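You operate a simulated robot arm through the tools that you are given. There is no shell and no other tool. Be economical: measure what you need, move in short steps, check, and stop when the job is done.

You are at the controls of a simulated robot arm. One attempt, no reset.

TASK
Switch the brake lever of the cradle off. Fetch the dauber and set it in the flap carton. Put the tag marked "R 40" from the gauge table on the steel shelf and the tag labelled "D 15" on the steel bench by the rack. Take the padlock on the gauge table and put it away on the air shelf. Turn the yarn tension knob to 30. Take the blue guide and put it on the steel shelf. Take the tube marked "D 10" from the drawer end of the steel bench and put it on the wide deck by the crank. The order is free. Set down upright: tag. The brake lever of the cradle goes to its stop.

The check looks at the end state, three seconds after you hand in, the way a careful person would. Anything else that was tipped, shoved, dropped, spilled or broken makes it a failure.

THE ROBOT
A 6-joint arm with a four-finger gripper on a trunk, on a base that drives. Base frame: it is fixed to the floor where the robot stands at the start and does not move with it; the origin is under the middle of the robot, x ahead of it, y to its left, z up. Readings come in mm, rad, newtons and seconds.
With the tool pointing down near the work surface it reaches from about 160 to 920 mm from the robot's upright axis, wherever it stands. Its first joint turns from -2.897 to 2.897 rad. Places, roughly: air shelf (90x16 cm) [3820, -1640, 800]; blue guide (2x2x8 cm) [-4200, 2200, 900]; brake lever of the cradle [-3300, -400, 900]; dauber (4x3x9 cm) [-3300, -700, 900]; flap carton (40x21x20 cm) [-2000, -4000, 700]; padlock (5x3x9 cm) [-1500, 2500, 900]; steel bench by the rack [100, 5500, 900]; steel shelf (88x20 cm) [40, 3020, 740]; tag [-2250, 2250, 1000]; tube [-3000, -1500, 1000]; wide deck by the crank (24x40 cm) [1840, -540, 1020]; yarn tension knob [-4100, 1900, 800]. Payload 3.43 kg.
The TCP is the grasp point between the finger pads, 30 mm short of the fingertips. In the tool frame z runs along the fingers and y along their closing line. The gripper opens to 120 mm. The gripper's body begins 85 mm behind the TCP.
Orientation is that of the tool frame in the base frame, as a unit quaternion [x, y, z, w]. With the fingers straight down and closing along the base's y, the tool's x points along the base's -x, its y along +y and its z along -z.

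THE INTERFACE
- The arm moves only by the tool jog_arm. Its argument "plan" is a list of rows, each a list of 2 entries, a list of its own where there are three numbers: the shift along the tool's x, y, z in units of 200 mm (1.0 is 200 mm), then the turn, a rotation vector about the tool's x, y, z in units of 45 degrees (1.0 is 45 degrees). In form: [[[tx, ty, tz], [ax, ay, az]], ...]. A call has 1 to 12 rows; each row is the pose to reach, as a shift and turn from the pose commanded when the call began, along the tool's axes at that moment. "hand" is the gripper command, from -1 (fully open) to 1 (shut), values between in proportion, set as the call begins (left out, the last holds). A call with a number of a shift or a turn outside -1 to 1 is refused whole. A row lasts 0.2 s, in which the tool goes at most 50 mm and 0.15 rad; a call with a longer step from one row to the next is refused whole, and so is a gripper value outside its range. Where a pose cannot be reached the arm comes as near as it can. A force on the tool above 40 N (or 10 N above the force at the start of the call, whichever is more), or a blocked arm, ends the call early, and 0.2 s more pass. The fingers move at their own pace and stop on an object; they squeeze with about 22 N. The grip force told is the motor's: it shows also when the fingers shut on nothing. Time passes only in rows, and 0.2 s behind the last, so rows that repeat a pose let the fingers close. The reply holds the time, the measured pose of the TCP, the force on the tool along the base axes, the opening and the grip force, in the units named above and with some noise, with the torque about the TCP (base axes, N m) and any sound that the robot's microphone picked up.
- Cameras (640 x 400 px; columns grow to the right, rows downward): "scene" is now at [65.2, 173.9, 1530.1]; the picture's right is [-0.29, -0.96, 0.00], its down [-0.57, 0.17, -0.81] and it looks along [0.77, -0.24, -0.59] (base axes); focal length 270 px, centre (320, 200). "wrist" rides on the gripper at [71, -17, -121] in the tool frame; the picture's right is [0.23, 0.97, 0.00], its down [-0.81, 0.19, -0.55] and it looks along [-0.54, 0.13, 0.83] (tool axes); focal length 275 px, centre (320, 200). There is no depth. A picture from a camera that has moved, and an enlarged one, comes with that camera's place and axes in the base frame and with its lens.
- capture(camera): a new picture of that camera. No time passes.
- move_column(by): slides the trunk up (or, below 0, down) by that many mm; the arm and the scene camera ride with it, the base frame stays. It gives what a move gives, with no picture.
- roll_base(legs): drives the robot by 1 to 6 legs, each [ahead, left, turn to the left] in mm, mm and rad, along the robot's own axes; the way and the turn of a leg run together, so that a leg with both is an arc; at most 1500 mm and 3.142 rad a leg. The arm and the cameras ride along, it lands a little off, and it stops where it bumps. It gives what a move gives.
- aim_head(pan, tilt): turns the head with the scene camera to pan (to the left, within 2.094 rad either way) and tilt (down, from -0.506 to 1.204), counted from straight ahead of the robot. It gives what a move gives.
- close_up(camera, box): a new picture of the part [left, top, right, bottom] of that camera's present view, enlarged. No time passes.
- hand_in(): hands the job in; it is judged then, once.

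Go step by step. Nothing tells you exact positions but the pictures and the camera data: compare them with the known pose of the tool, close in by small moves and look again before you grip or let go. The budget is 222 turns and 194 pictures, counting those below and the enlarged ones. Unless the task says otherwise, let go and move clear before handing in.

The tools are called after "Call:" by a JSON object that holds its "name" and its "arguments". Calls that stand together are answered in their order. jog_arm: Moves the arm, as the interface text tells. Its arguments: {"type":"object","properties":{"plan":{"type":"array","items":{"type":"array"}},"hand":{"type":"number"}},"required":["plan"]} The other tools are called the same way: move_column (by) slides the trunk up or down; roll_base (legs) drives the base; aim_head (pan, tilt) turns the head that bears the scene camera; capture (camera) takes a picture; close_up (camera, box) takes an enlarged picture of a part of a camera's view; hand_in () hands the job in.

At the start:

```text
time_s: 0.0
tool_pos: [530.8, -88.5, 1103.6]
tool_rot: [0.0, 1.0, 0.0, 0.0]
force: [0.3, 0.0, 0.0]
torque: [-0.02, 0.03, -0.01]
grip_width: 119.9
finger_force: 0.0
trunk travel left (down, up): [-100.0, 440.0]
robot x, y, heading: [2.7, -4.1, -0.001]
head pan, tilt: [-0.298, 0.634]
```

scene: 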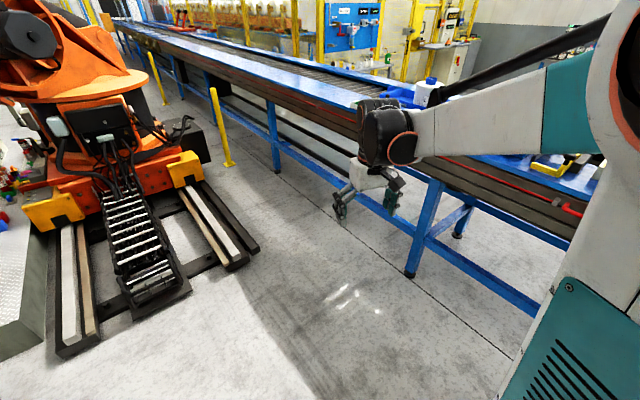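
wrist: 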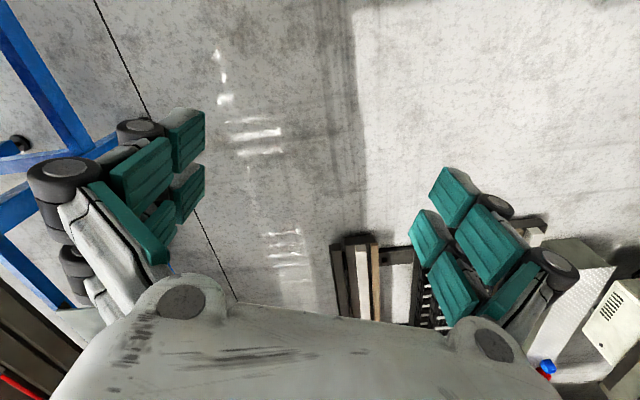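

I see an industrial hall with a conveyor and an orange robot ahead. I start by looking around with the head to learn the layout.

Call:
{"name": "aim_head", "arguments": {"pan": 2.09, "tilt": 0.3}}

Call:
{"name": "capture", "arguments": {"camera": "scene"}}

Call:
{"name": "aim_head", "arguments": {"pan": -2.09, "tilt": 0.3}}

Call:
{"name": "capture", "arguments": {"camera": "scene"}}

Call:
{"name": "aim_head", "arguments": {"pan": 0.9, "tilt": 0.3}}

Call:
{"name": "capture", "arguments": {"camera": "scene"}}

```text
time_s: 2.2
tool_pos: [531.5, -87.7, 1104.2]
tool_rot: [0.0, 1.0, -0.001, 0.0]
force: [0.4, 0.4, 0.1]
torque: [-0.01, 0.0, 0.0]
grip_width: 119.9
finger_force: 0.1
trunk travel left (down, up): [-100.0, 440.0]
robot x, y, heading: [-0.5, -1.4, 0.002]
head pan, tilt: [2.089, 0.3]
```

```text
191 pictures are left
camera scene: at [-64.5, 280.7, 1560.5], right [0.87, 0.49, 0.0], down [0.15, -0.26, -0.96], along [-0.47, 0.83, -0.3], focal length 270 px, centre (320, 200)
```

scene: 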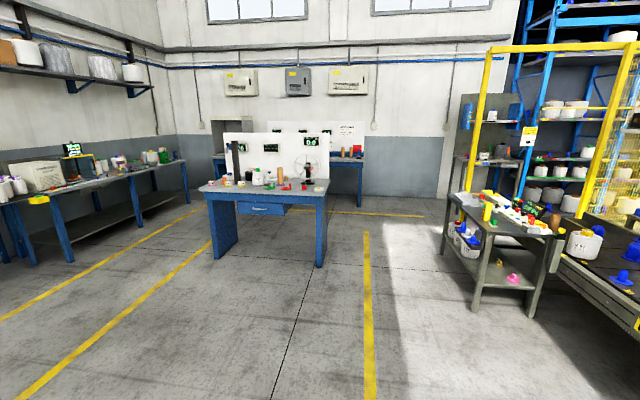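

```text
time_s: 5.6
tool_pos: [531.4, -88.4, 1103.4]
tool_rot: [0.0, 1.0, 0.0, 0.0]
force: [-0.6, -0.3, 0.8]
torque: [-0.02, 0.0, -0.01]
grip_width: 119.6
finger_force: 0.0
trunk travel left (down, up): [-100.0, 440.0]
robot x, y, heading: [1.9, -1.8, 0.0]
head pan, tilt: [-2.089, 0.3]
```

```text
190 pictures are left
camera scene: at [-64.5, 118.4, 1560.5], right [-0.87, 0.5, 0.0], down [0.15, 0.26, -0.96], along [-0.47, -0.83, -0.3], focal length 270 px, centre (320, 200)
```

scene: 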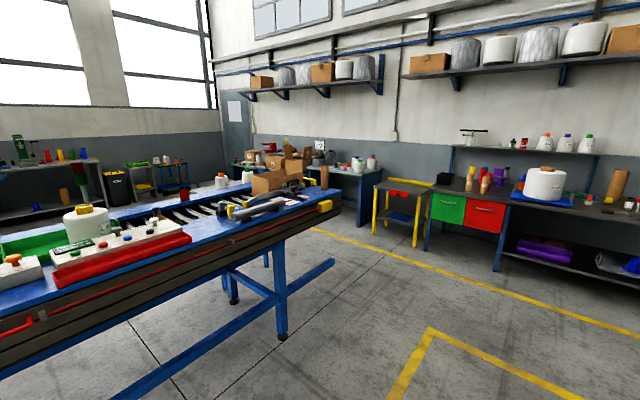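

```text
time_s: 8.2
tool_pos: [532.1, -88.9, 1105.2]
tool_rot: [0.001, 1.0, 0.0, 0.0]
force: [0.0, 0.7, -0.8]
torque: [0.0, 0.02, 0.02]
grip_width: 119.9
finger_force: 0.1
trunk travel left (down, up): [-100.0, 440.0]
robot x, y, heading: [-4.6, 1.5, 0.001]
head pan, tilt: [0.901, 0.3]
```

```text
189 pictures are left
camera scene: at [39.8, 272.7, 1560.5], right [0.78, -0.62, 0.0], down [-0.18, -0.23, -0.96], along [0.59, 0.75, -0.3], focal length 270 px, centre (320, 200)
```

scene: 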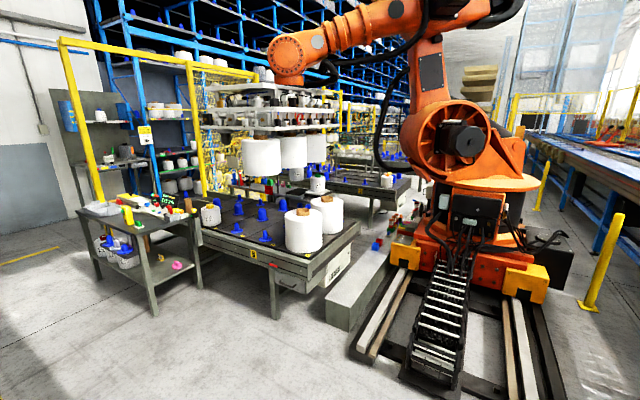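

The gauge table is the blue one behind-left, with its front edge running roughly from (-2457,2078) to (-1320,2499). I drive toward it, stopping a bit short.

Call:
{"name": "roll_base", "arguments": {"legs": [[0, 0, 1.927], [1000, 490, 0], [1000, 485, 0]]}}

Call:
{"name": "aim_head", "arguments": {"pan": 0.1, "tilt": 0.5}}

Call:
{"name": "capture", "arguments": {"camera": "scene"}}

Call:
{"name": "capture", "arguments": {"camera": "wrist"}}

```text
time_s: 23.7
tool_pos: [-1681.6, 2088.8, 1104.4]
tool_rot: [0.814, -0.581, 0.0, 0.0]
force: [0.4, 0.0, 0.3]
torque: [-0.02, 0.01, -0.01]
grip_width: 120.0
finger_force: 0.1
trunk travel left (down, up): [-100.0, 440.0]
robot x, y, heading: [-1590.7, 1556.8, 1.902]
head pan, tilt: [0.901, 0.3]
```

```text
time_s: 24.9
tool_pos: [-1681.1, 2088.2, 1104.3]
tool_rot: [0.814, -0.581, -0.001, 0.0]
force: [0.8, 0.5, -0.2]
torque: [0.01, -0.04, -0.04]
grip_width: 119.8
finger_force: 0.0
trunk travel left (down, up): [-100.0, 440.0]
robot x, y, heading: [-1588.9, 1556.6, 1.901]
head pan, tilt: [0.099, 0.499]
```

```text
188 pictures are left
camera scene: at [-1810.5, 1555.0, 1542.1], right [0.91, 0.42, 0.0], down [0.2, -0.43, -0.88], along [-0.37, 0.8, -0.48], focal length 270 px, centre (320, 200)
```

scene: 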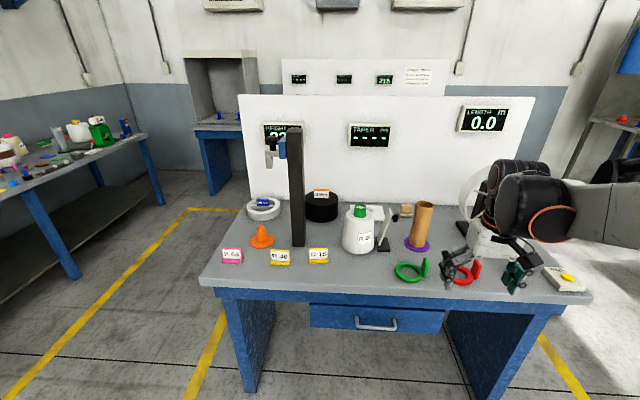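

```text
187 pictures are left
camera wrist: at [-1641.1, 2027.0, 1224.1], right [-0.84, -0.54, 0.0], down [-0.45, 0.7, 0.55], along [-0.3, 0.47, -0.83], focal length 275 px, centre (320, 200)
```

wrist: 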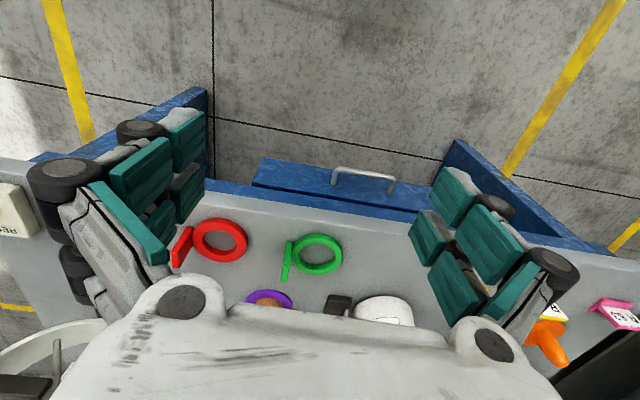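

Three tags stand at the front left of the table. I zoom in to read them and to find the padlock.

Call:
{"name": "close_up", "arguments": {"camera": "scene", "box": [200, 180, 360, 280]}}

Call:
{"name": "close_up", "arguments": {"camera": "scene", "box": [340, 180, 600, 300]}}

```text
4.00 times, centred on (280, 230) of scene
camera zoom: at [-1810.5, 1555.0, 1542.1], right [0.91, 0.42, 0.0], down [0.2, -0.43, -0.88], along [-0.37, 0.8, -0.48], focal length 1079 px, centre (480, 80)
```

zoom: 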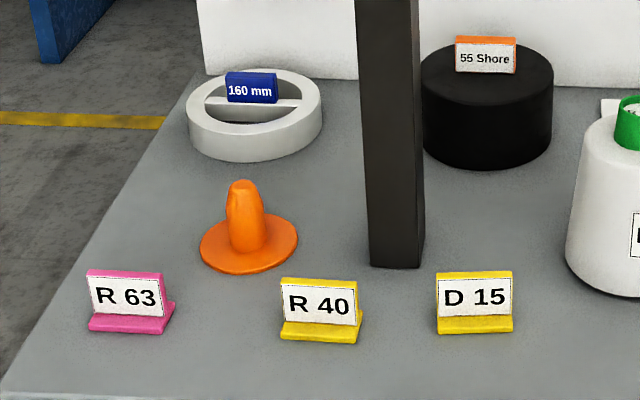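

```text
2.46 times, centred on (470, 240) of scene
camera zoom: at [-1810.5, 1555.0, 1542.1], right [0.91, 0.42, 0.0], down [0.2, -0.43, -0.88], along [-0.37, 0.8, -0.48], focal length 664 px, centre (-49, 102)
```

zoom: 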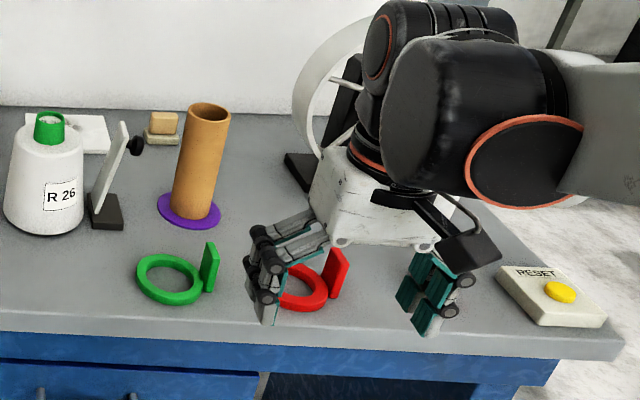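

The R 40 and D 15 tags are at about (-2268,2192) and (-2142,2263), and the tabletop at z≈850. I retract the arm slightly and shift the base left so the tags are in reach.

Call:
{"name": "jog_arm", "arguments": {"plan": [[[0.25, 0, 0], [0, 0, 0]], [[0.5, 0, 0], [0, 0, 0]], [[0.75, 0, 0], [0, 0, 0]]]}}

Call:
{"name": "roll_base", "arguments": {"legs": [[200, 400, 0.02]]}}

Call:
{"name": "capture", "arguments": {"camera": "wrist"}}

Call:
{"name": "capture", "arguments": {"camera": "scene"}}

```text
time_s: 25.7
tool_pos: [-1639.5, 1956.8, 1106.9]
tool_rot: [0.819, -0.574, 0.0, 0.0]
force: [0.1, 0.9, -0.8]
torque: [-0.09, -0.02, 0.0]
grip_width: 120.0
finger_force: 0.1
trunk travel left (down, up): [-100.0, 440.0]
robot x, y, heading: [-1590.5, 1556.0, 1.901]
head pan, tilt: [0.099, 0.499]
```

```text
time_s: 28.4
tool_pos: [-2083.4, 2012.3, 1107.5]
tool_rot: [0.823, -0.568, 0.0, 0.0]
force: [0.9, -0.2, 0.0]
torque: [-0.01, 0.02, 0.0]
grip_width: 119.9
finger_force: 0.2
trunk travel left (down, up): [-100.0, 440.0]
robot x, y, heading: [-2027.7, 1615.1, 1.917]
head pan, tilt: [0.099, 0.499]
```

```text
184 pictures are left
camera wrist: at [-2041.9, 1951.7, 1227.5], right [-0.83, -0.56, 0.0], down [-0.47, 0.69, 0.55], along [-0.31, 0.46, -0.83], focal length 275 px, centre (320, 200)
```

wrist: 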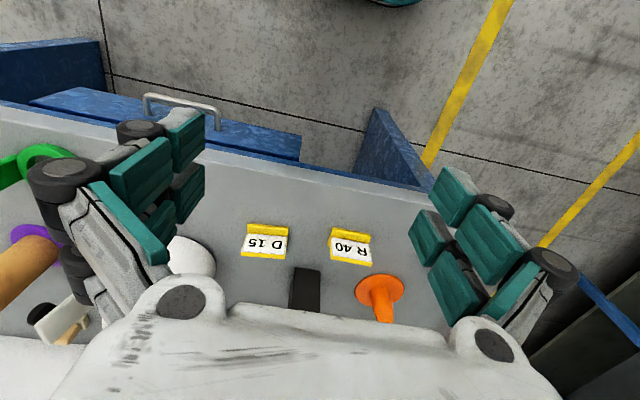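

```text
183 pictures are left
camera scene: at [-2221.7, 1619.1, 1546.5], right [0.99, 0.13, 0.0], down [0.06, -0.43, -0.9], along [-0.12, 0.89, -0.44], focal length 270 px, centre (320, 200)
```

scene: 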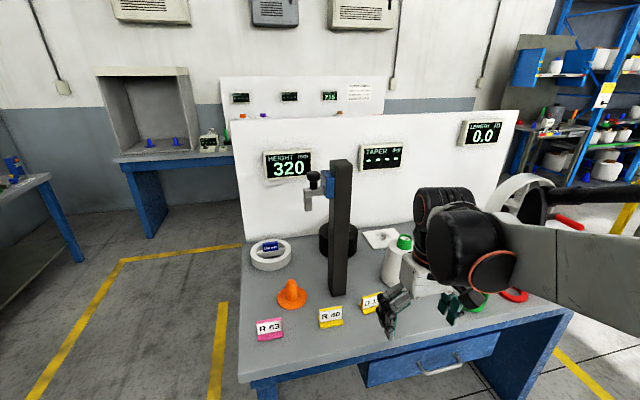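

Both tags are now visible to the wrist camera; I look closer to see their orientation.

Call:
{"name": "close_up", "arguments": {"camera": "wrist", "box": [220, 190, 420, 315]}}

```text
3.20 times, centred on (320, 252) of wrist
camera zoom: at [-2041.9, 1951.7, 1227.5], right [-0.83, -0.56, 0.0], down [-0.47, 0.69, 0.55], along [-0.31, 0.46, -0.83], focal length 881 px, centre (320, 32)
```

zoom: 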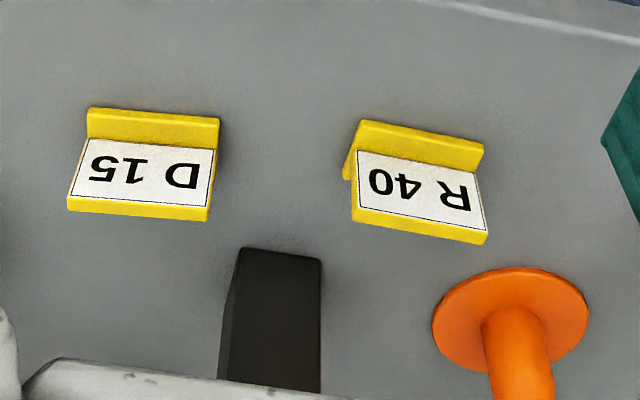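

I align above the R 40 tag with a 20° forward tilt (to keep the wrist away from the black tower), fingers open 90 mm.

Call:
{"name": "jog_arm", "arguments": {"plan": [[[-0.17, 0.08, 0.085], [0, -0.064, -0.006]], [[-0.345, 0.16, 0.173], [0, -0.128, -0.012]], [[-0.517, 0.238, 0.26], [0, -0.191, -0.018]], [[-0.69, 0.317, 0.346], [0, -0.255, -0.024]], [[-0.86, 0.396, 0.43], [0, -0.32, -0.03]], [[-1.0, 0.475, 0.52], [0, -0.385, -0.035]], [[-1.0, 0.555, 0.605], [0, -0.446, -0.04]]], "hand": -0.5}}

Call:
{"name": "capture", "arguments": {"camera": "wrist"}}

Call:
{"name": "capture", "arguments": {"camera": "scene"}}

```text
time_s: 29.9
tool_pos: [-2258.4, 2159.5, 986.1]
tool_rot: [0.819, -0.547, -0.144, -0.099]
force: [-0.6, 0.0, -0.5]
torque: [0.01, 0.01, -0.02]
grip_width: 90.0
finger_force: 0.0
trunk travel left (down, up): [-100.0, 440.0]
robot x, y, heading: [-2029.1, 1615.4, 1.916]
head pan, tilt: [0.099, 0.499]
```

```text
181 pictures are left
camera wrist: at [-2201.0, 2066.0, 1074.1], right [-0.82, -0.57, -0.08], down [-0.4, 0.45, 0.8], along [-0.42, 0.68, -0.6], focal length 275 px, centre (320, 200)
```

wrist: 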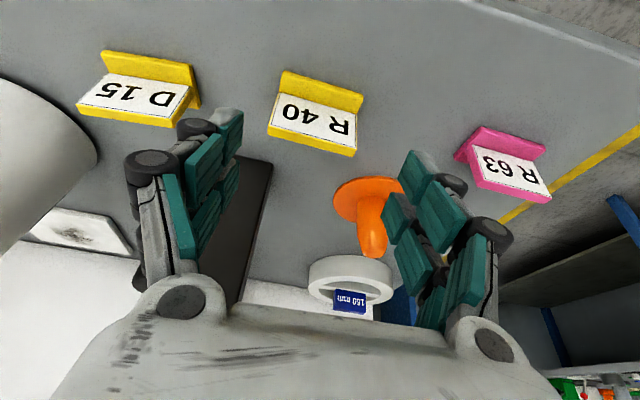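

```text
180 pictures are left
camera scene: at [-2249.0, 1610.7, 1542.1], right [0.9, 0.43, 0.0], down [0.21, -0.43, -0.88], along [-0.38, 0.79, -0.48], focal length 270 px, centre (320, 200)
```

scene: 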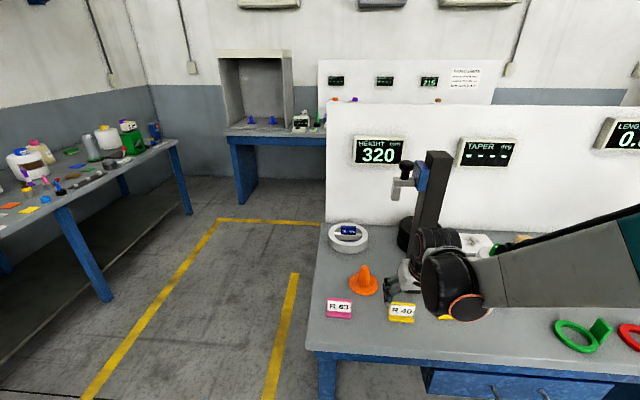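

The tag is centered below; I descend along the tool axis and then close.

Call:
{"name": "jog_arm", "arguments": {"plan": [[[0, -0.008, 0.177], [0, 0, 0]], [[0.003, -0.016, 0.354], [0, 0, 0]], [[0.006, -0.016, 0.53], [0, 0, 0]], [[0.006, -0.016, 0.53], [0, 0, 0]]]}}

Call:
{"name": "capture", "arguments": {"camera": "wrist"}}

```text
time_s: 31.1
tool_pos: [-2268.3, 2194.2, 887.5]
tool_rot: [0.819, -0.546, -0.145, -0.099]
force: [0.4, -3.7, 7.2]
torque: [-0.26, 0.11, 0.04]
grip_width: 95.3
finger_force: 3.1
trunk travel left (down, up): [-100.0, 440.0]
robot x, y, heading: [-2029.2, 1614.1, 1.911]
head pan, tilt: [0.099, 0.499]
stopped in row 4: the force on the tool passed its limit at 51 N (the readings are from after the stop); the commanded pose is now the measured one
```

```text
179 pictures are left
camera wrist: at [-2211.4, 2100.6, 975.0], right [-0.82, -0.57, -0.08], down [-0.4, 0.45, 0.8], along [-0.42, 0.68, -0.6], focal length 275 px, centre (320, 200)
```

wrist: 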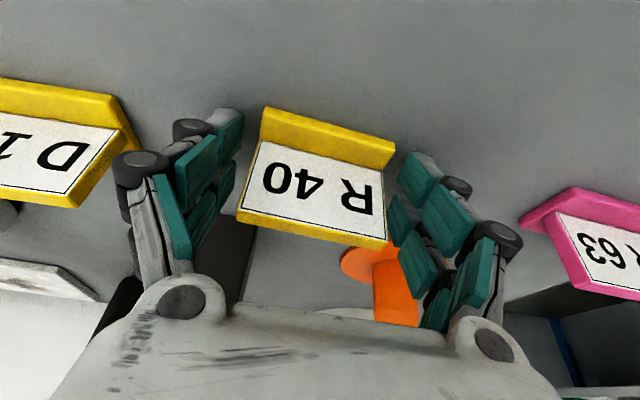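

Fingertips touched the table (so it is ~z 856). I lift 6 mm and close on the tag's sides.

Call:
{"name": "jog_arm", "arguments": {"plan": [[[0.01, 0, -0.03], [0, 0, 0]], [[0.01, 0, -0.03], [0, 0, 0]]]}}

Call:
{"name": "jog_arm", "arguments": {"plan": [[[0, 0, 0], [0, 0, 0]], [[0, 0, 0], [0, 0, 0]], [[0, 0, 0], [0, 0, 0]]], "hand": 1}}

Call:
{"name": "capture", "arguments": {"camera": "wrist"}}

```text
time_s: 31.7
tool_pos: [-2266.6, 2191.1, 890.6]
tool_rot: [0.819, -0.546, -0.144, -0.099]
force: [0.5, -0.2, 0.2]
torque: [0.0, -0.04, 0.02]
grip_width: 89.9
finger_force: 0.0
trunk travel left (down, up): [-100.0, 440.0]
robot x, y, heading: [-2027.0, 1615.7, 1.92]
head pan, tilt: [0.099, 0.499]
```

```text
time_s: 32.5
tool_pos: [-2267.1, 2189.5, 892.6]
tool_rot: [0.819, -0.546, -0.146, -0.098]
force: [-9.2, -3.0, 28.1]
torque: [-0.79, 1.23, -0.15]
grip_width: 70.4
finger_force: 21.3
trunk travel left (down, up): [-100.0, 440.0]
robot x, y, heading: [-2028.4, 1616.5, 1.914]
head pan, tilt: [0.099, 0.499]
```

```text
178 pictures are left
camera wrist: at [-2210.2, 2095.9, 980.9], right [-0.82, -0.57, -0.08], down [-0.4, 0.45, 0.8], along [-0.42, 0.69, -0.59], focal length 275 px, centre (320, 200)
```

wrist: 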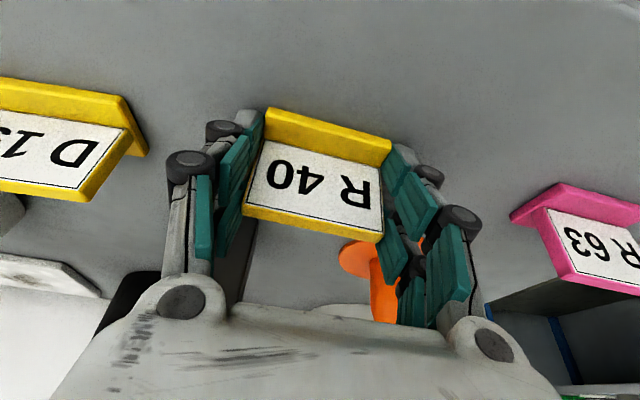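

Gripped at 70 mm. I lift back along the tool axis.

Call:
{"name": "jog_arm", "arguments": {"plan": [[[0, 0, -0.1], [0, 0, 0]], [[0, 0, -0.3], [0, 0, 0]], [[0, 0, -0.53], [0, 0, 0]], [[0, 0, -0.75], [0, 0, 0]], [[0, 0, -0.95], [0, 0, 0]]]}}

Call:
{"name": "capture", "arguments": {"camera": "wrist"}}

```text
time_s: 33.7
tool_pos: [-2244.0, 2131.2, 1070.9]
tool_rot: [0.819, -0.547, -0.145, -0.099]
force: [0.0, 0.8, 0.4]
torque: [-0.03, -0.01, 0.03]
grip_width: 0.0
finger_force: 21.9
trunk travel left (down, up): [-100.0, 440.0]
robot x, y, heading: [-2026.9, 1617.1, 1.917]
head pan, tilt: [0.099, 0.499]
```

```text
177 pictures are left
camera wrist: at [-2186.6, 2036.2, 1158.6], right [-0.82, -0.57, -0.08], down [-0.4, 0.45, 0.8], along [-0.42, 0.68, -0.6], focal length 275 px, centre (320, 200)
```

wrist: 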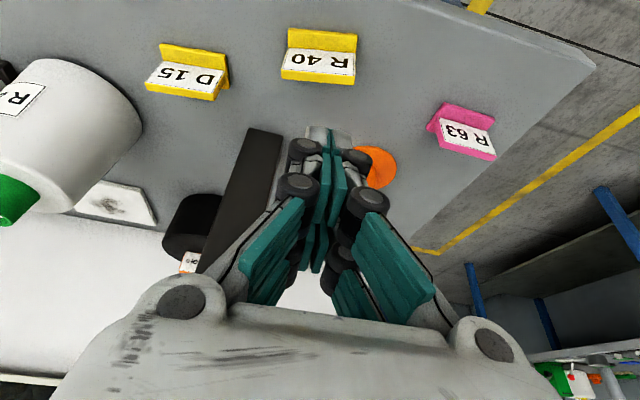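

The tag slipped out but still stands. I look at its present state before regripping.

Call:
{"name": "jog_arm", "arguments": {"plan": [[[0, 0, 0], [0, 0, 0]], [[0, 0, 0], [0, 0, 0]]], "hand": -0.5}}

Call:
{"name": "close_up", "arguments": {"camera": "wrist", "box": [240, 10, 400, 110]}}

Call:
{"name": "close_up", "arguments": {"camera": "scene", "box": [320, 260, 480, 360]}}

```text
time_s: 34.3
tool_pos: [-2243.5, 2130.4, 1070.3]
tool_rot: [0.819, -0.546, -0.144, -0.1]
force: [0.4, -0.2, -0.4]
torque: [0.01, 0.0, -0.01]
grip_width: 90.1
finger_force: 0.0
trunk travel left (down, up): [-100.0, 440.0]
robot x, y, heading: [-2029.2, 1613.8, 1.921]
head pan, tilt: [0.099, 0.499]
```

```text
4.00 times, centred on (320, 60) of wrist
camera zoom: at [-2186.8, 2036.7, 1158.2], right [-0.82, -0.57, -0.08], down [-0.4, 0.45, 0.8], along [-0.42, 0.68, -0.6], focal length 1101 px, centre (320, 760)
```

zoom: 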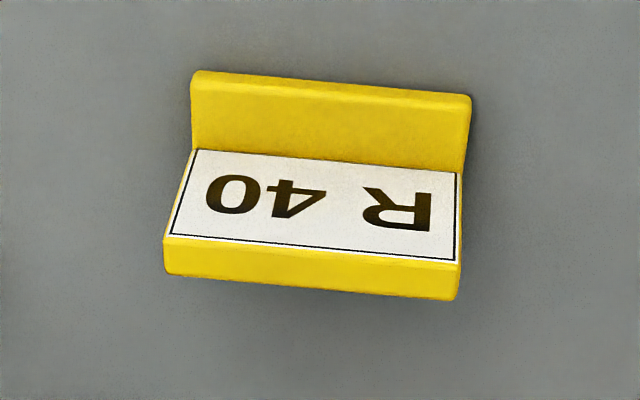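

```text
4.00 times, centred on (400, 310) of scene
camera zoom: at [-2249.0, 1610.1, 1542.1], right [0.9, 0.43, 0.0], down [0.21, -0.43, -0.88], along [-0.38, 0.79, -0.48], focal length 1079 px, centre (0, -240)
```

zoom: 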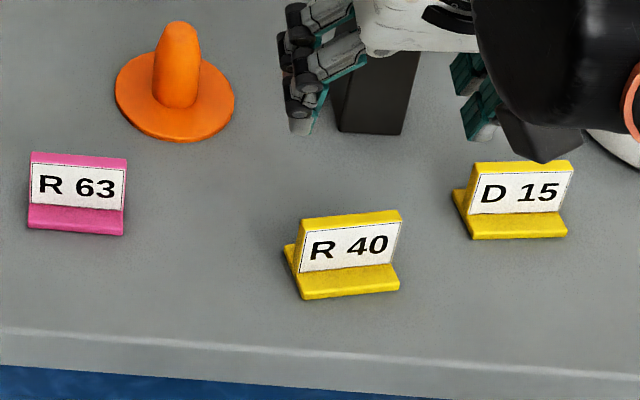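

The tag got dragged ~30 mm forward and stayed upright. I'll switch to gripping the plate front-to-back: untilt and yaw the tool 80°.

Call:
{"name": "jog_arm", "arguments": {"plan": [[[0, 0, 0], [0, 0.15, 0]], [[0, 0, 0], [0, 0.3, 0]], [[0, 0, 0], [0, 0.446, 0]]]}}

Call:
{"name": "jog_arm", "arguments": {"plan": [[[0, 0, 0], [0, 0, 0.178]], [[0, 0, 0], [0, 0, 0.356]], [[0, 0, 0], [0, 0, 0.534]], [[0, 0, 0], [0, 0, 0.711]], [[0, 0, 0], [0, 0, 0.889]]]}}

Call:
{"name": "jog_arm", "arguments": {"plan": [[[0, 0, 0], [0, 0, 0.178]], [[0, 0, 0], [0, 0, 0.356]], [[0, 0, 0], [0, 0, 0.534]], [[0, 0, 0], [0, 0, 0.711]], [[0, 0, 0], [0, 0, 0.889]], [[0, 0, 0], [0, 0, 0.889]]], "hand": 0.2}}

Call:
{"name": "capture", "arguments": {"camera": "wrist"}}

```text
time_s: 35.1
tool_pos: [-2243.2, 2128.8, 1070.1]
tool_rot: [0.832, -0.555, 0.0, -0.002]
force: [0.4, 0.5, 0.2]
torque: [0.05, 0.02, 0.01]
grip_width: 89.7
finger_force: 0.1
trunk travel left (down, up): [-100.0, 440.0]
robot x, y, heading: [-2027.6, 1612.1, 1.918]
head pan, tilt: [0.099, 0.499]
```

```text
time_s: 36.3
tool_pos: [-2242.9, 2130.8, 1070.2]
tool_rot: [-0.591, 0.807, 0.001, 0.002]
force: [-0.3, 0.6, -0.1]
torque: [0.01, -0.01, 0.02]
grip_width: 89.9
finger_force: 0.0
trunk travel left (down, up): [-100.0, 440.0]
robot x, y, heading: [-2030.9, 1616.4, 1.918]
head pan, tilt: [0.099, 0.499]
```

```text
time_s: 37.7
tool_pos: [-2242.6, 2130.2, 1071.2]
tool_rot: [-0.279, 0.96, 0.002, 0.003]
force: [-0.7, 0.6, 1.4]
torque: [0.01, -0.03, 0.01]
grip_width: 48.0
finger_force: 0.1
trunk travel left (down, up): [-100.0, 440.0]
robot x, y, heading: [-2027.7, 1614.2, 1.919]
head pan, tilt: [0.099, 0.499]
```

```text
174 pictures are left
camera wrist: at [-2294.0, 2077.6, 1189.7], right [-0.72, 0.7, 0.0], down [0.58, 0.59, 0.56], along [0.39, 0.4, -0.83], focal length 275 px, centre (320, 200)
```

wrist: 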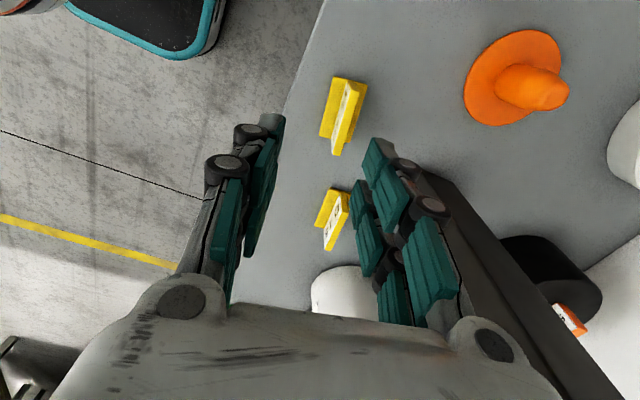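

Call:
{"name": "close_up", "arguments": {"camera": "wrist", "box": [260, 70, 420, 170]}}

```text
4.00 times, centred on (340, 120) of wrist
camera zoom: at [-2294.0, 2077.6, 1189.7], right [-0.72, 0.7, 0.0], down [0.58, 0.59, 0.56], along [0.39, 0.4, -0.83], focal length 1101 px, centre (240, 520)
```

zoom: 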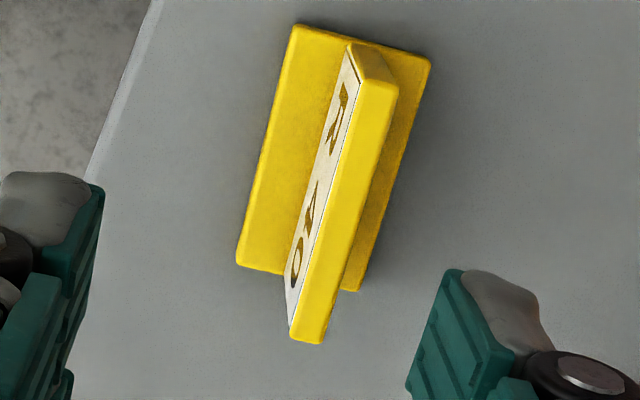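

The plate is at (-2248,2164) and aligned with the tool. I descend with fingertips staying above the foot, then grip.

Call:
{"name": "jog_arm", "arguments": {"plan": [[[-0.067, 0.158, 0.1], [0, 0, 0]], [[-0.067, 0.158, 0.33], [0, 0, 0]], [[-0.067, 0.158, 0.56], [0, 0, 0]], [[-0.067, 0.158, 0.72], [0, 0, 0]], [[-0.067, 0.158, 0.855], [0, 0, 0]], [[-0.067, 0.158, 0.855], [0, 0, 0]]]}}

Call:
{"name": "jog_arm", "arguments": {"plan": [[[0, 0, 0], [0, 0, 0]], [[0, 0, 0], [0, 0, 0]], [[0, 0, 0], [0, 0, 0]]], "hand": 1}}

Call:
{"name": "jog_arm", "arguments": {"plan": [[[0, 0, -0.05], [0, 0, 0]], [[0, 0, -0.1], [0, 0, 0]], [[0, 0, -0.2], [0, 0, 0]]]}}

Call:
{"name": "capture", "arguments": {"camera": "wrist"}}

```text
time_s: 39.1
tool_pos: [-2249.0, 2164.6, 898.0]
tool_rot: [-0.28, 0.96, 0.002, 0.002]
force: [0.0, 0.2, -0.3]
torque: [0.02, -0.02, 0.01]
grip_width: 48.0
finger_force: 0.0
trunk travel left (down, up): [-100.0, 440.0]
robot x, y, heading: [-2031.8, 1614.8, 1.916]
head pan, tilt: [0.099, 0.499]
```

```text
time_s: 39.9
tool_pos: [-2249.4, 2164.7, 897.6]
tool_rot: [-0.28, 0.96, 0.002, 0.003]
force: [-0.6, -0.5, -0.2]
torque: [-0.01, -0.03, -0.03]
grip_width: 9.1
finger_force: 21.7
trunk travel left (down, up): [-100.0, 440.0]
robot x, y, heading: [-2028.7, 1613.9, 1.92]
head pan, tilt: [0.099, 0.499]
```

```text
time_s: 40.7
tool_pos: [-2248.8, 2164.8, 940.3]
tool_rot: [-0.28, 0.96, 0.001, 0.001]
force: [0.1, -0.2, -0.4]
torque: [-0.03, -0.01, 0.02]
grip_width: 9.2
finger_force: 22.2
trunk travel left (down, up): [-100.0, 440.0]
robot x, y, heading: [-2029.5, 1614.5, 1.918]
head pan, tilt: [0.099, 0.499]
```

```text
172 pictures are left
camera wrist: at [-2299.6, 2113.4, 1060.2], right [-0.72, 0.7, 0.0], down [0.58, 0.6, 0.56], along [0.39, 0.4, -0.83], focal length 275 px, centre (320, 200)
```

wrist: 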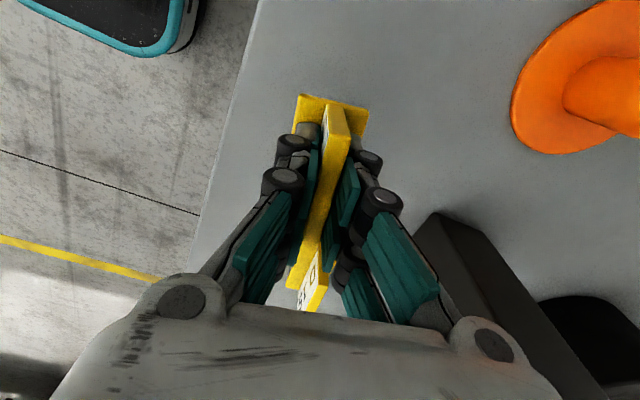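

The tag is firmly held by its plate. I lift, retract toward the robot, and check the cart area.

Call:
{"name": "jog_arm", "arguments": {"plan": [[[0, 0, -0.25], [0, 0, 0]], [[0, -0.05, -0.48], [0, 0, 0]], [[0.05, -0.24, -0.6], [0, 0, 0]], [[0.1, -0.44, -0.7], [0, 0, 0]], [[0.15, -0.66, -0.75], [0, 0, 0]], [[0.2, -0.88, -0.75], [0, 0, 0]]]}}

Call:
{"name": "roll_base", "arguments": {"legs": [[-250, 0, 0], [0, -900, 0], [0, -500, -1.5]]}}

Call:
{"name": "aim_head", "arguments": {"pan": 0.1, "tilt": 0.45}}

Call:
{"name": "capture", "arguments": {"camera": "scene"}}

```text
time_s: 42.1
tool_pos: [-2188.5, 1992.2, 1088.1]
tool_rot: [-0.28, 0.96, 0.002, 0.002]
force: [0.1, -0.3, -0.9]
torque: [0.0, -0.02, 0.0]
grip_width: 9.3
finger_force: 22.1
trunk travel left (down, up): [-100.0, 440.0]
robot x, y, heading: [-2029.5, 1615.2, 1.918]
head pan, tilt: [0.099, 0.499]
```

```text
time_s: 52.0
tool_pos: [-301.9, 1715.1, 1087.5]
tool_rot: [0.441, 0.897, 0.001, 0.002]
force: [-0.5, 1.5, -0.7]
torque: [0.02, 0.05, 0.02]
grip_width: 9.5
finger_force: 21.9
trunk travel left (down, up): [-100.0, 440.0]
robot x, y, heading: [-663.5, 1525.3, 0.438]
head pan, tilt: [0.099, 0.499]
cut short: leg 3
```

```text
time_s: 52.6
tool_pos: [-302.9, 1715.2, 1087.3]
tool_rot: [0.441, 0.897, -0.001, 0.002]
force: [-0.7, 0.1, 0.3]
torque: [0.02, 0.02, 0.01]
grip_width: 9.1
finger_force: 21.8
trunk travel left (down, up): [-100.0, 440.0]
robot x, y, heading: [-664.6, 1524.8, 0.438]
head pan, tilt: [0.099, 0.45]
```

```text
171 pictures are left
camera scene: at [-686.5, 1741.4, 1546.5], right [0.51, -0.86, 0.0], down [-0.37, -0.22, -0.9], along [0.77, 0.46, -0.44], focal length 270 px, centre (320, 200)
```

scene: 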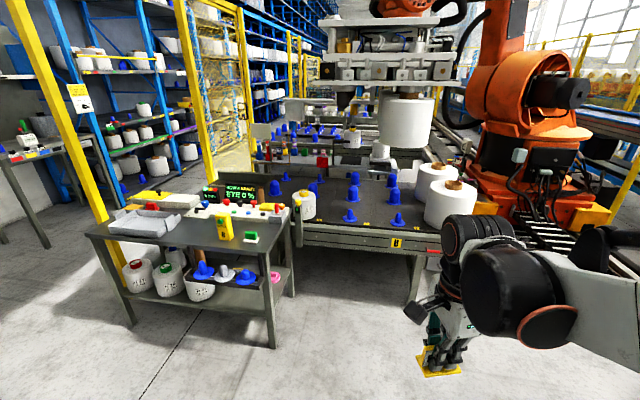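

The cart's top strip (z≈740) facing me is the steel shelf. I zoom in for free space.

Call:
{"name": "close_up", "arguments": {"camera": "scene", "box": [80, 160, 304, 300]}}

```text
2.86 times, centred on (192, 230) of scene
camera zoom: at [-686.5, 1741.4, 1546.5], right [0.51, -0.86, 0.0], down [-0.37, -0.22, -0.9], along [0.77, 0.46, -0.44], focal length 770 px, centre (686, 114)
```

zoom: 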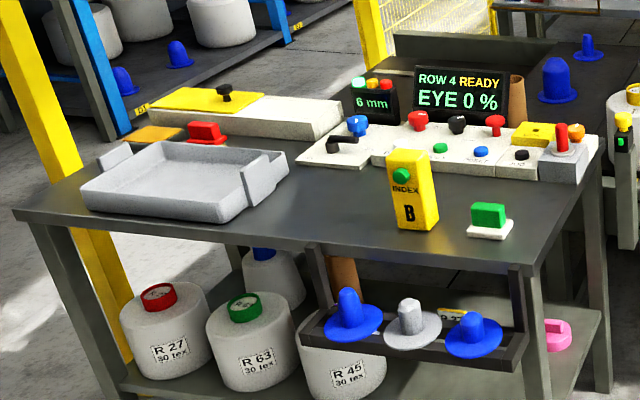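

Free gap on the strip between the grey tray and the INDEX box, around (10,3020). I drive there.

Call:
{"name": "roll_base", "arguments": {"legs": [[100, 540, 0], [530, 540, -0.03]]}}

Call:
{"name": "capture", "arguments": {"camera": "wrist"}}

Call:
{"name": "capture", "arguments": {"camera": "scene"}}

```text
time_s: 59.5
tool_pos: [-167.8, 2943.1, 1088.4]
tool_rot: [0.455, 0.891, 0.0, 0.003]
force: [0.9, 0.1, 0.1]
torque: [-0.02, 0.02, 0.01]
grip_width: 9.2
finger_force: 22.0
trunk travel left (down, up): [-100.0, 440.0]
robot x, y, heading: [-534.6, 2759.0, 0.404]
head pan, tilt: [0.099, 0.45]
```

```text
169 pictures are left
camera wrist: at [-223.6, 2990.7, 1207.4], right [0.65, 0.76, 0.0], down [0.63, -0.54, 0.56], along [0.42, -0.36, -0.83], focal length 275 px, centre (320, 200)
```

wrist: 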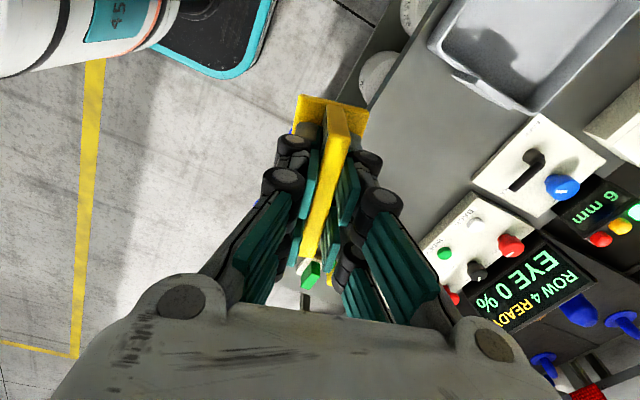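

```text
168 pictures are left
camera scene: at [-551.7, 2979.6, 1546.6], right [0.48, -0.88, 0.0], down [-0.38, -0.21, -0.9], along [0.79, 0.44, -0.44], focal length 270 px, centre (320, 200)
```

scene: 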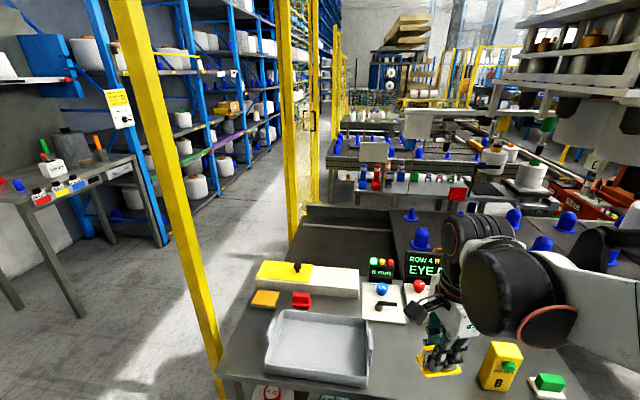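

I move over the free spot at about (9,2997) and lower partially.

Call:
{"name": "jog_arm", "arguments": {"plan": [[[-0.07, 0.2, 0.0], [0, 0, 0]], [[-0.15, 0.42, 0.05], [0, 0, 0]], [[-0.22, 0.64, 0.12], [0, 0, 0]], [[-0.3, 0.83, 0.2], [0, 0, 0]], [[-0.3, 0.875, 0.4], [0, 0, 0]], [[-0.3, 0.875, 0.62], [0, 0, 0]], [[-0.3, 0.875, 0.84], [0, 0, 0]], [[-0.3, 0.875, 1.0], [0, 0, 0]]]}}

Call:
{"name": "jog_arm", "arguments": {"plan": [[[0, 0, 0.15], [0, 0, 0]], [[0, 0, 0.3], [0, 0, 0]], [[0, 0, 0.4], [0, 0, 0]]]}}

Call:
{"name": "capture", "arguments": {"camera": "wrist"}}

Call:
{"name": "capture", "arguments": {"camera": "scene"}}

```text
time_s: 61.2
tool_pos: [9.9, 2995.7, 887.6]
tool_rot: [0.455, 0.89, 0.0, 0.003]
force: [-0.8, 0.2, -0.8]
torque: [0.0, 0.04, 0.01]
grip_width: 9.4
finger_force: 22.4
trunk travel left (down, up): [-100.0, 440.0]
robot x, y, heading: [-537.8, 2759.1, 0.403]
head pan, tilt: [0.099, 0.45]
```

```text
time_s: 62.0
tool_pos: [10.4, 2995.2, 807.3]
tool_rot: [0.455, 0.89, 0.0, 0.002]
force: [0.9, -0.6, -0.9]
torque: [-0.01, 0.01, 0.01]
grip_width: 9.4
finger_force: 21.8
trunk travel left (down, up): [-100.0, 440.0]
robot x, y, heading: [-539.7, 2762.7, 0.399]
head pan, tilt: [0.099, 0.45]
```

```text
167 pictures are left
camera wrist: at [-45.6, 3044.6, 927.0], right [0.65, 0.76, 0.0], down [0.63, -0.54, 0.56], along [0.42, -0.36, -0.83], focal length 275 px, centre (320, 200)
```

wrist: 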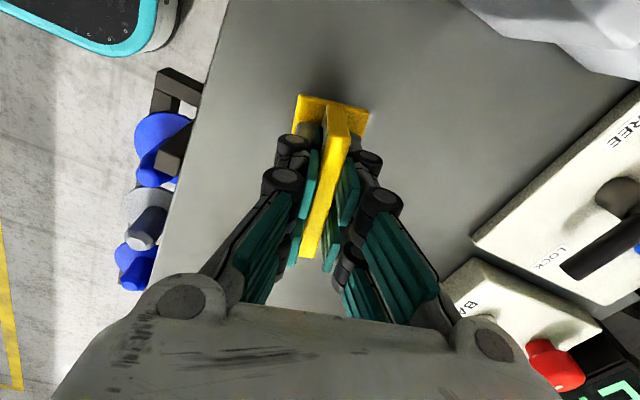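

```text
166 pictures are left
camera scene: at [-551.3, 2979.8, 1546.5], right [0.48, -0.88, 0.0], down [-0.38, -0.21, -0.9], along [0.79, 0.44, -0.44], focal length 270 px, centre (320, 200)
```

scene: 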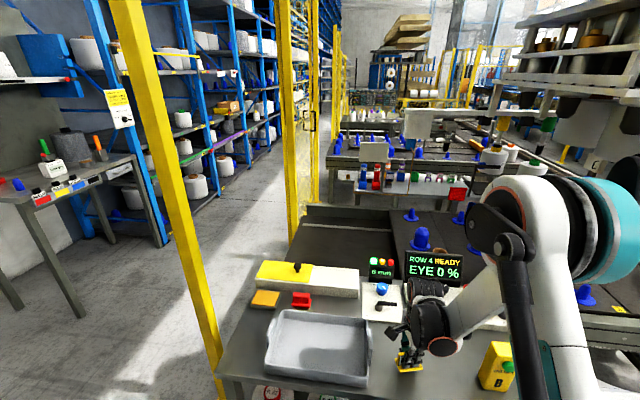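

Spot is clear and near the shelf's centre line. I lower to contact gently.

Call:
{"name": "jog_arm", "arguments": {"plan": [[[0, 0, 0.05], [0, 0, 0]], [[0, 0, 0.09], [0, 0, 0]], [[0, 0, 0.11], [0, 0, 0]]]}}

Call:
{"name": "close_up", "arguments": {"camera": "wrist", "box": [240, 60, 400, 160]}}

```text
time_s: 62.9
tool_pos: [8.3, 2995.8, 784.0]
tool_rot: [0.454, 0.891, -0.001, 0.002]
force: [0.6, 0.5, 0.2]
torque: [-0.01, -0.02, 0.02]
grip_width: 9.1
finger_force: 21.8
trunk travel left (down, up): [-100.0, 440.0]
robot x, y, heading: [-538.5, 2758.5, 0.408]
head pan, tilt: [0.099, 0.45]
```

```text
4.00 times, centred on (320, 110) of wrist
camera zoom: at [-46.5, 3044.3, 904.9], right [0.65, 0.76, 0.0], down [0.63, -0.54, 0.56], along [0.42, -0.36, -0.83], focal length 1101 px, centre (320, 560)
```

zoom: 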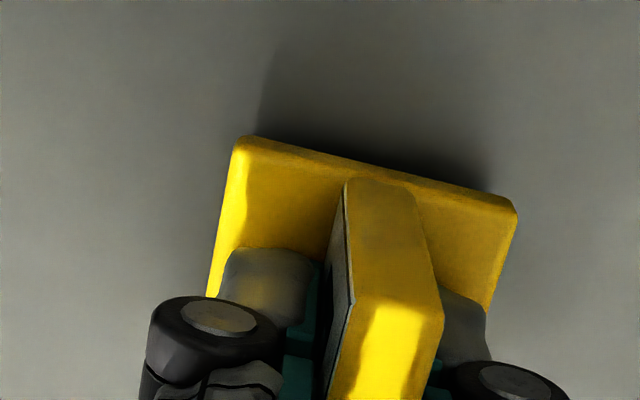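

Call:
{"name": "jog_arm", "arguments": {"plan": [[[0, 0, 0.012], [0, 0, 0]], [[0, 0, 0.024], [0, 0, 0]]]}}

Call:
{"name": "jog_arm", "arguments": {"plan": [[[0, 0, 0.01], [0, 0, 0]], [[0, 0, 0.02], [0, 0, 0]]]}}

```text
time_s: 63.5
tool_pos: [9.7, 2995.2, 779.8]
tool_rot: [0.456, 0.89, 0.0, 0.003]
force: [-0.1, -0.7, 0.6]
torque: [-0.03, 0.02, 0.01]
grip_width: 9.3
finger_force: 22.2
trunk travel left (down, up): [-100.0, 440.0]
robot x, y, heading: [-536.0, 2763.4, 0.403]
head pan, tilt: [0.099, 0.45]
```

```text
time_s: 64.0
tool_pos: [8.6, 2995.9, 778.7]
tool_rot: [0.455, 0.891, -0.001, 0.003]
force: [0.6, 0.6, 4.4]
torque: [-0.03, -0.08, 0.02]
grip_width: 9.1
finger_force: 22.3
trunk travel left (down, up): [-100.0, 440.0]
robot x, y, heading: [-532.9, 2760.8, 0.403]
head pan, tilt: [0.099, 0.45]
```

Contact (4 N). I release to 48 mm opening and rise.

Call:
{"name": "jog_arm", "arguments": {"plan": [[[0, 0, 0], [0, 0, 0]], [[0, 0, 0], [0, 0, 0]]], "hand": 0.3}}

Call:
{"name": "jog_arm", "arguments": {"plan": [[[0, 0, -0.1], [0, 0, 0]], [[0, 0, -0.3], [0, 0, 0]], [[0, 0, -0.52], [0, 0, 0]], [[0, 0, -0.75], [0, 0, 0]], [[0, 0, -0.98], [0, 0, 0]]]}}

Call:
{"name": "capture", "arguments": {"camera": "wrist"}}

```text
time_s: 64.7
tool_pos: [9.8, 2995.3, 778.0]
tool_rot: [0.454, 0.891, -0.001, 0.003]
force: [0.9, 0.8, 4.2]
torque: [-0.01, 0.04, 0.02]
grip_width: 41.5
finger_force: 0.1
trunk travel left (down, up): [-100.0, 440.0]
robot x, y, heading: [-535.4, 2760.0, 0.407]
head pan, tilt: [0.099, 0.45]
```

```text
time_s: 65.8
tool_pos: [5.8, 2997.6, 974.0]
tool_rot: [0.455, 0.891, 0.0, 0.002]
force: [0.3, -0.3, 0.4]
torque: [-0.02, 0.02, 0.02]
grip_width: 41.9
finger_force: 0.0
trunk travel left (down, up): [-100.0, 440.0]
robot x, y, heading: [-533.5, 2760.2, 0.404]
head pan, tilt: [0.099, 0.45]
```

```text
164 pictures are left
camera wrist: at [-49.0, 3046.7, 1093.8], right [0.65, 0.76, 0.0], down [0.63, -0.54, 0.56], along [0.42, -0.36, -0.83], focal length 275 px, centre (320, 200)
```

wrist: 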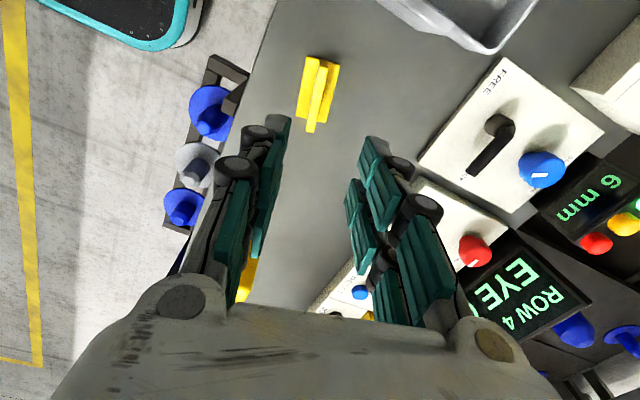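

R 40 stands upright on the shelf. I retract and go back to the gauge table for D 15.

Call:
{"name": "jog_arm", "arguments": {"plan": [[[0.04, -0.2, -0.1], [0, 0, 0]], [[0.08, -0.4, -0.2], [0, 0, 0]], [[0.12, -0.6, -0.35], [0, 0, 0]], [[0.17, -0.8, -0.5], [0, 0, 0]], [[0.17, -0.92, -0.63], [0, 0, 0]]]}}

Call:
{"name": "roll_base", "arguments": {"legs": [[-300, -540, 0], [-305, -544, 0], [0, 0, 1.514], [100, 618, 0], [439, 618, 0]]}}

Call:
{"name": "capture", "arguments": {"camera": "wrist"}}

Call:
{"name": "capture", "arguments": {"camera": "scene"}}

```text
refused: row 3 steps farther than a row can; nothing moved
```

```text
time_s: 82.9
tool_pos: [-2214.8, 2173.8, 973.9]
tool_rot: [-0.278, 0.961, 0.002, 0.003]
force: [-1.2, -0.1, 0.4]
torque: [-0.01, 0.03, 0.0]
grip_width: 42.0
finger_force: 0.0
trunk travel left (down, up): [-100.0, 440.0]
robot x, y, heading: [-2013.7, 1616.3, 1.911]
head pan, tilt: [0.099, 0.45]
```

```text
163 pictures are left
camera wrist: at [-2264.6, 2121.5, 1093.3], right [-0.71, 0.7, 0.0], down [0.58, 0.59, 0.56], along [0.39, 0.4, -0.83], focal length 275 px, centre (320, 200)
```

wrist: 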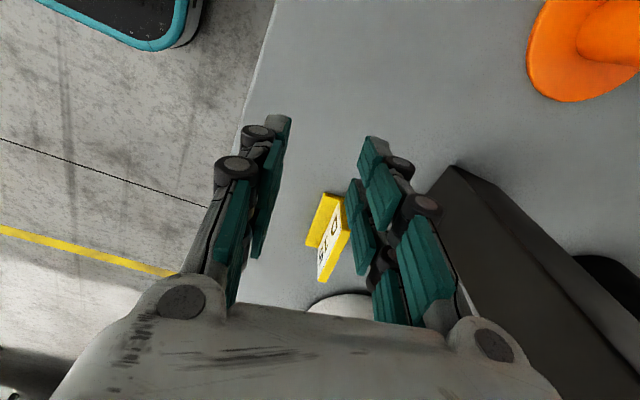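

```text
162 pictures are left
camera scene: at [-2230.1, 1613.6, 1546.6], right [0.9, 0.43, 0.0], down [0.19, -0.39, -0.9], along [-0.38, 0.81, -0.44], focal length 270 px, centre (320, 200)
```

scene: 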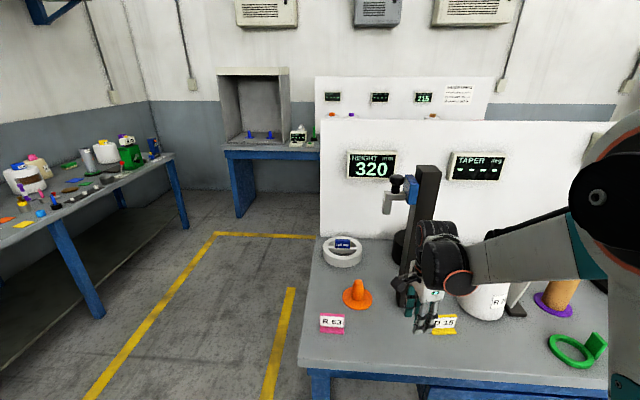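

Call:
{"name": "close_up", "arguments": {"camera": "wrist", "box": [260, 180, 420, 280]}}

```text
4.00 times, centred on (340, 230) of wrist
camera zoom: at [-2264.6, 2121.5, 1093.3], right [-0.71, 0.7, 0.0], down [0.58, 0.59, 0.56], along [0.39, 0.4, -0.83], focal length 1101 px, centre (240, 80)
```

zoom: 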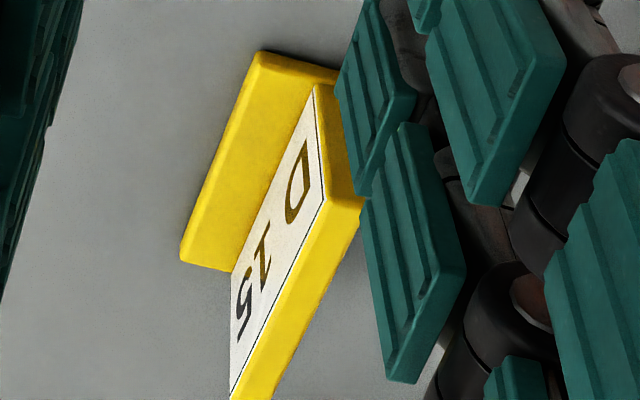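

D 15's plate centre is at about (-2139,2268). I move above it with a small yaw correction and verify.

Call:
{"name": "jog_arm", "arguments": {"plan": [[[-0.19, 0.065, 0], [0, 0, 0.03]], [[-0.38, 0.13, 0], [0, 0, 0.06]], [[-0.572, 0.196, 0], [0, 0, 0.087]], [[-0.572, 0.196, 0], [0, 0, 0.087]]]}}

Call:
{"name": "capture", "arguments": {"camera": "wrist"}}

```text
time_s: 83.9
tool_pos: [-2138.6, 2270.8, 975.0]
tool_rot: [-0.245, 0.97, 0.001, 0.002]
force: [-0.2, 0.1, -0.5]
torque: [-0.01, 0.02, -0.01]
grip_width: 42.1
finger_force: 0.1
trunk travel left (down, up): [-100.0, 440.0]
robot x, y, heading: [-2010.8, 1613.9, 1.915]
head pan, tilt: [0.099, 0.45]
```

```text
160 pictures are left
camera wrist: at [-2192.5, 2222.0, 1094.4], right [-0.66, 0.75, 0.0], down [0.62, 0.55, 0.56], along [0.42, 0.37, -0.83], focal length 275 px, centre (320, 200)
```

wrist: 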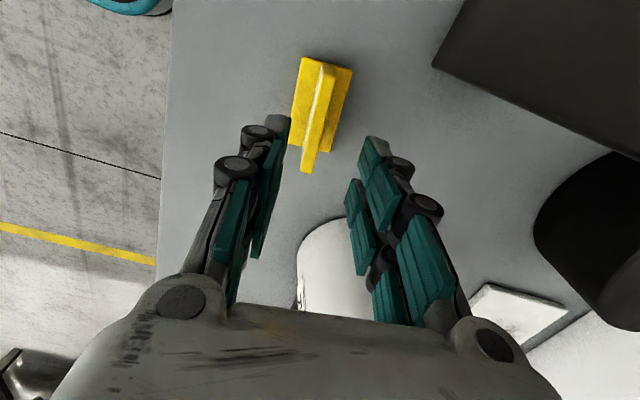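

Slight correction (−4 mm across), then descend, grip and lift.

Call:
{"name": "jog_arm", "arguments": {"plan": [[[0.03, -0.02, 0.15], [0, 0, 0]], [[0.03, -0.02, 0.3], [0, 0, 0]], [[0.03, -0.02, 0.385], [0, 0, 0]], [[0.03, -0.02, 0.385], [0, 0, 0]]]}}

Call:
{"name": "jog_arm", "arguments": {"plan": [[[0, 0, 0], [0, 0, 0]], [[0, 0, 0], [0, 0, 0]], [[0, 0, 0], [0, 0, 0]]], "hand": 1}}

Call:
{"name": "jog_arm", "arguments": {"plan": [[[0, 0, -0.1], [0, 0, 0]], [[0, 0, -0.3], [0, 0, 0]], [[0, 0, -0.52], [0, 0, 0]], [[0, 0, -0.75], [0, 0, 0]], [[0, 0, -0.95], [0, 0, 0]]]}}

Call:
{"name": "capture", "arguments": {"camera": "wrist"}}

```text
time_s: 84.9
tool_pos: [-2139.8, 2263.1, 898.7]
tool_rot: [-0.245, 0.969, 0.001, 0.002]
force: [0.6, -0.2, -0.8]
torque: [-0.03, 0.01, 0.02]
grip_width: 41.9
finger_force: 0.1
trunk travel left (down, up): [-100.0, 440.0]
robot x, y, heading: [-2008.3, 1620.8, 1.916]
head pan, tilt: [0.099, 0.45]
```

```text
time_s: 85.7
tool_pos: [-2140.7, 2262.1, 898.7]
tool_rot: [-0.245, 0.97, 0.001, 0.003]
force: [0.3, -1.2, -0.8]
torque: [0.02, -0.02, 0.0]
grip_width: 9.2
finger_force: 22.1
trunk travel left (down, up): [-100.0, 440.0]
robot x, y, heading: [-2013.4, 1617.4, 1.912]
head pan, tilt: [0.099, 0.45]
```

```text
time_s: 86.9
tool_pos: [-2139.9, 2260.6, 1086.5]
tool_rot: [-0.244, 0.97, 0.002, 0.002]
force: [0.6, -0.3, -0.4]
torque: [-0.03, 0.04, 0.02]
grip_width: 9.3
finger_force: 22.1
trunk travel left (down, up): [-100.0, 440.0]
robot x, y, heading: [-2010.5, 1613.7, 1.911]
head pan, tilt: [0.099, 0.45]
```

```text
159 pictures are left
camera wrist: at [-2194.8, 2212.2, 1206.0], right [-0.66, 0.75, 0.0], down [0.62, 0.55, 0.56], along [0.42, 0.37, -0.83], focal length 275 px, centre (320, 200)
```

wrist: 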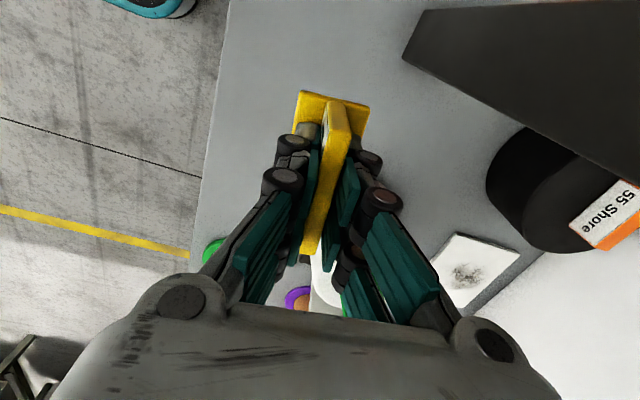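

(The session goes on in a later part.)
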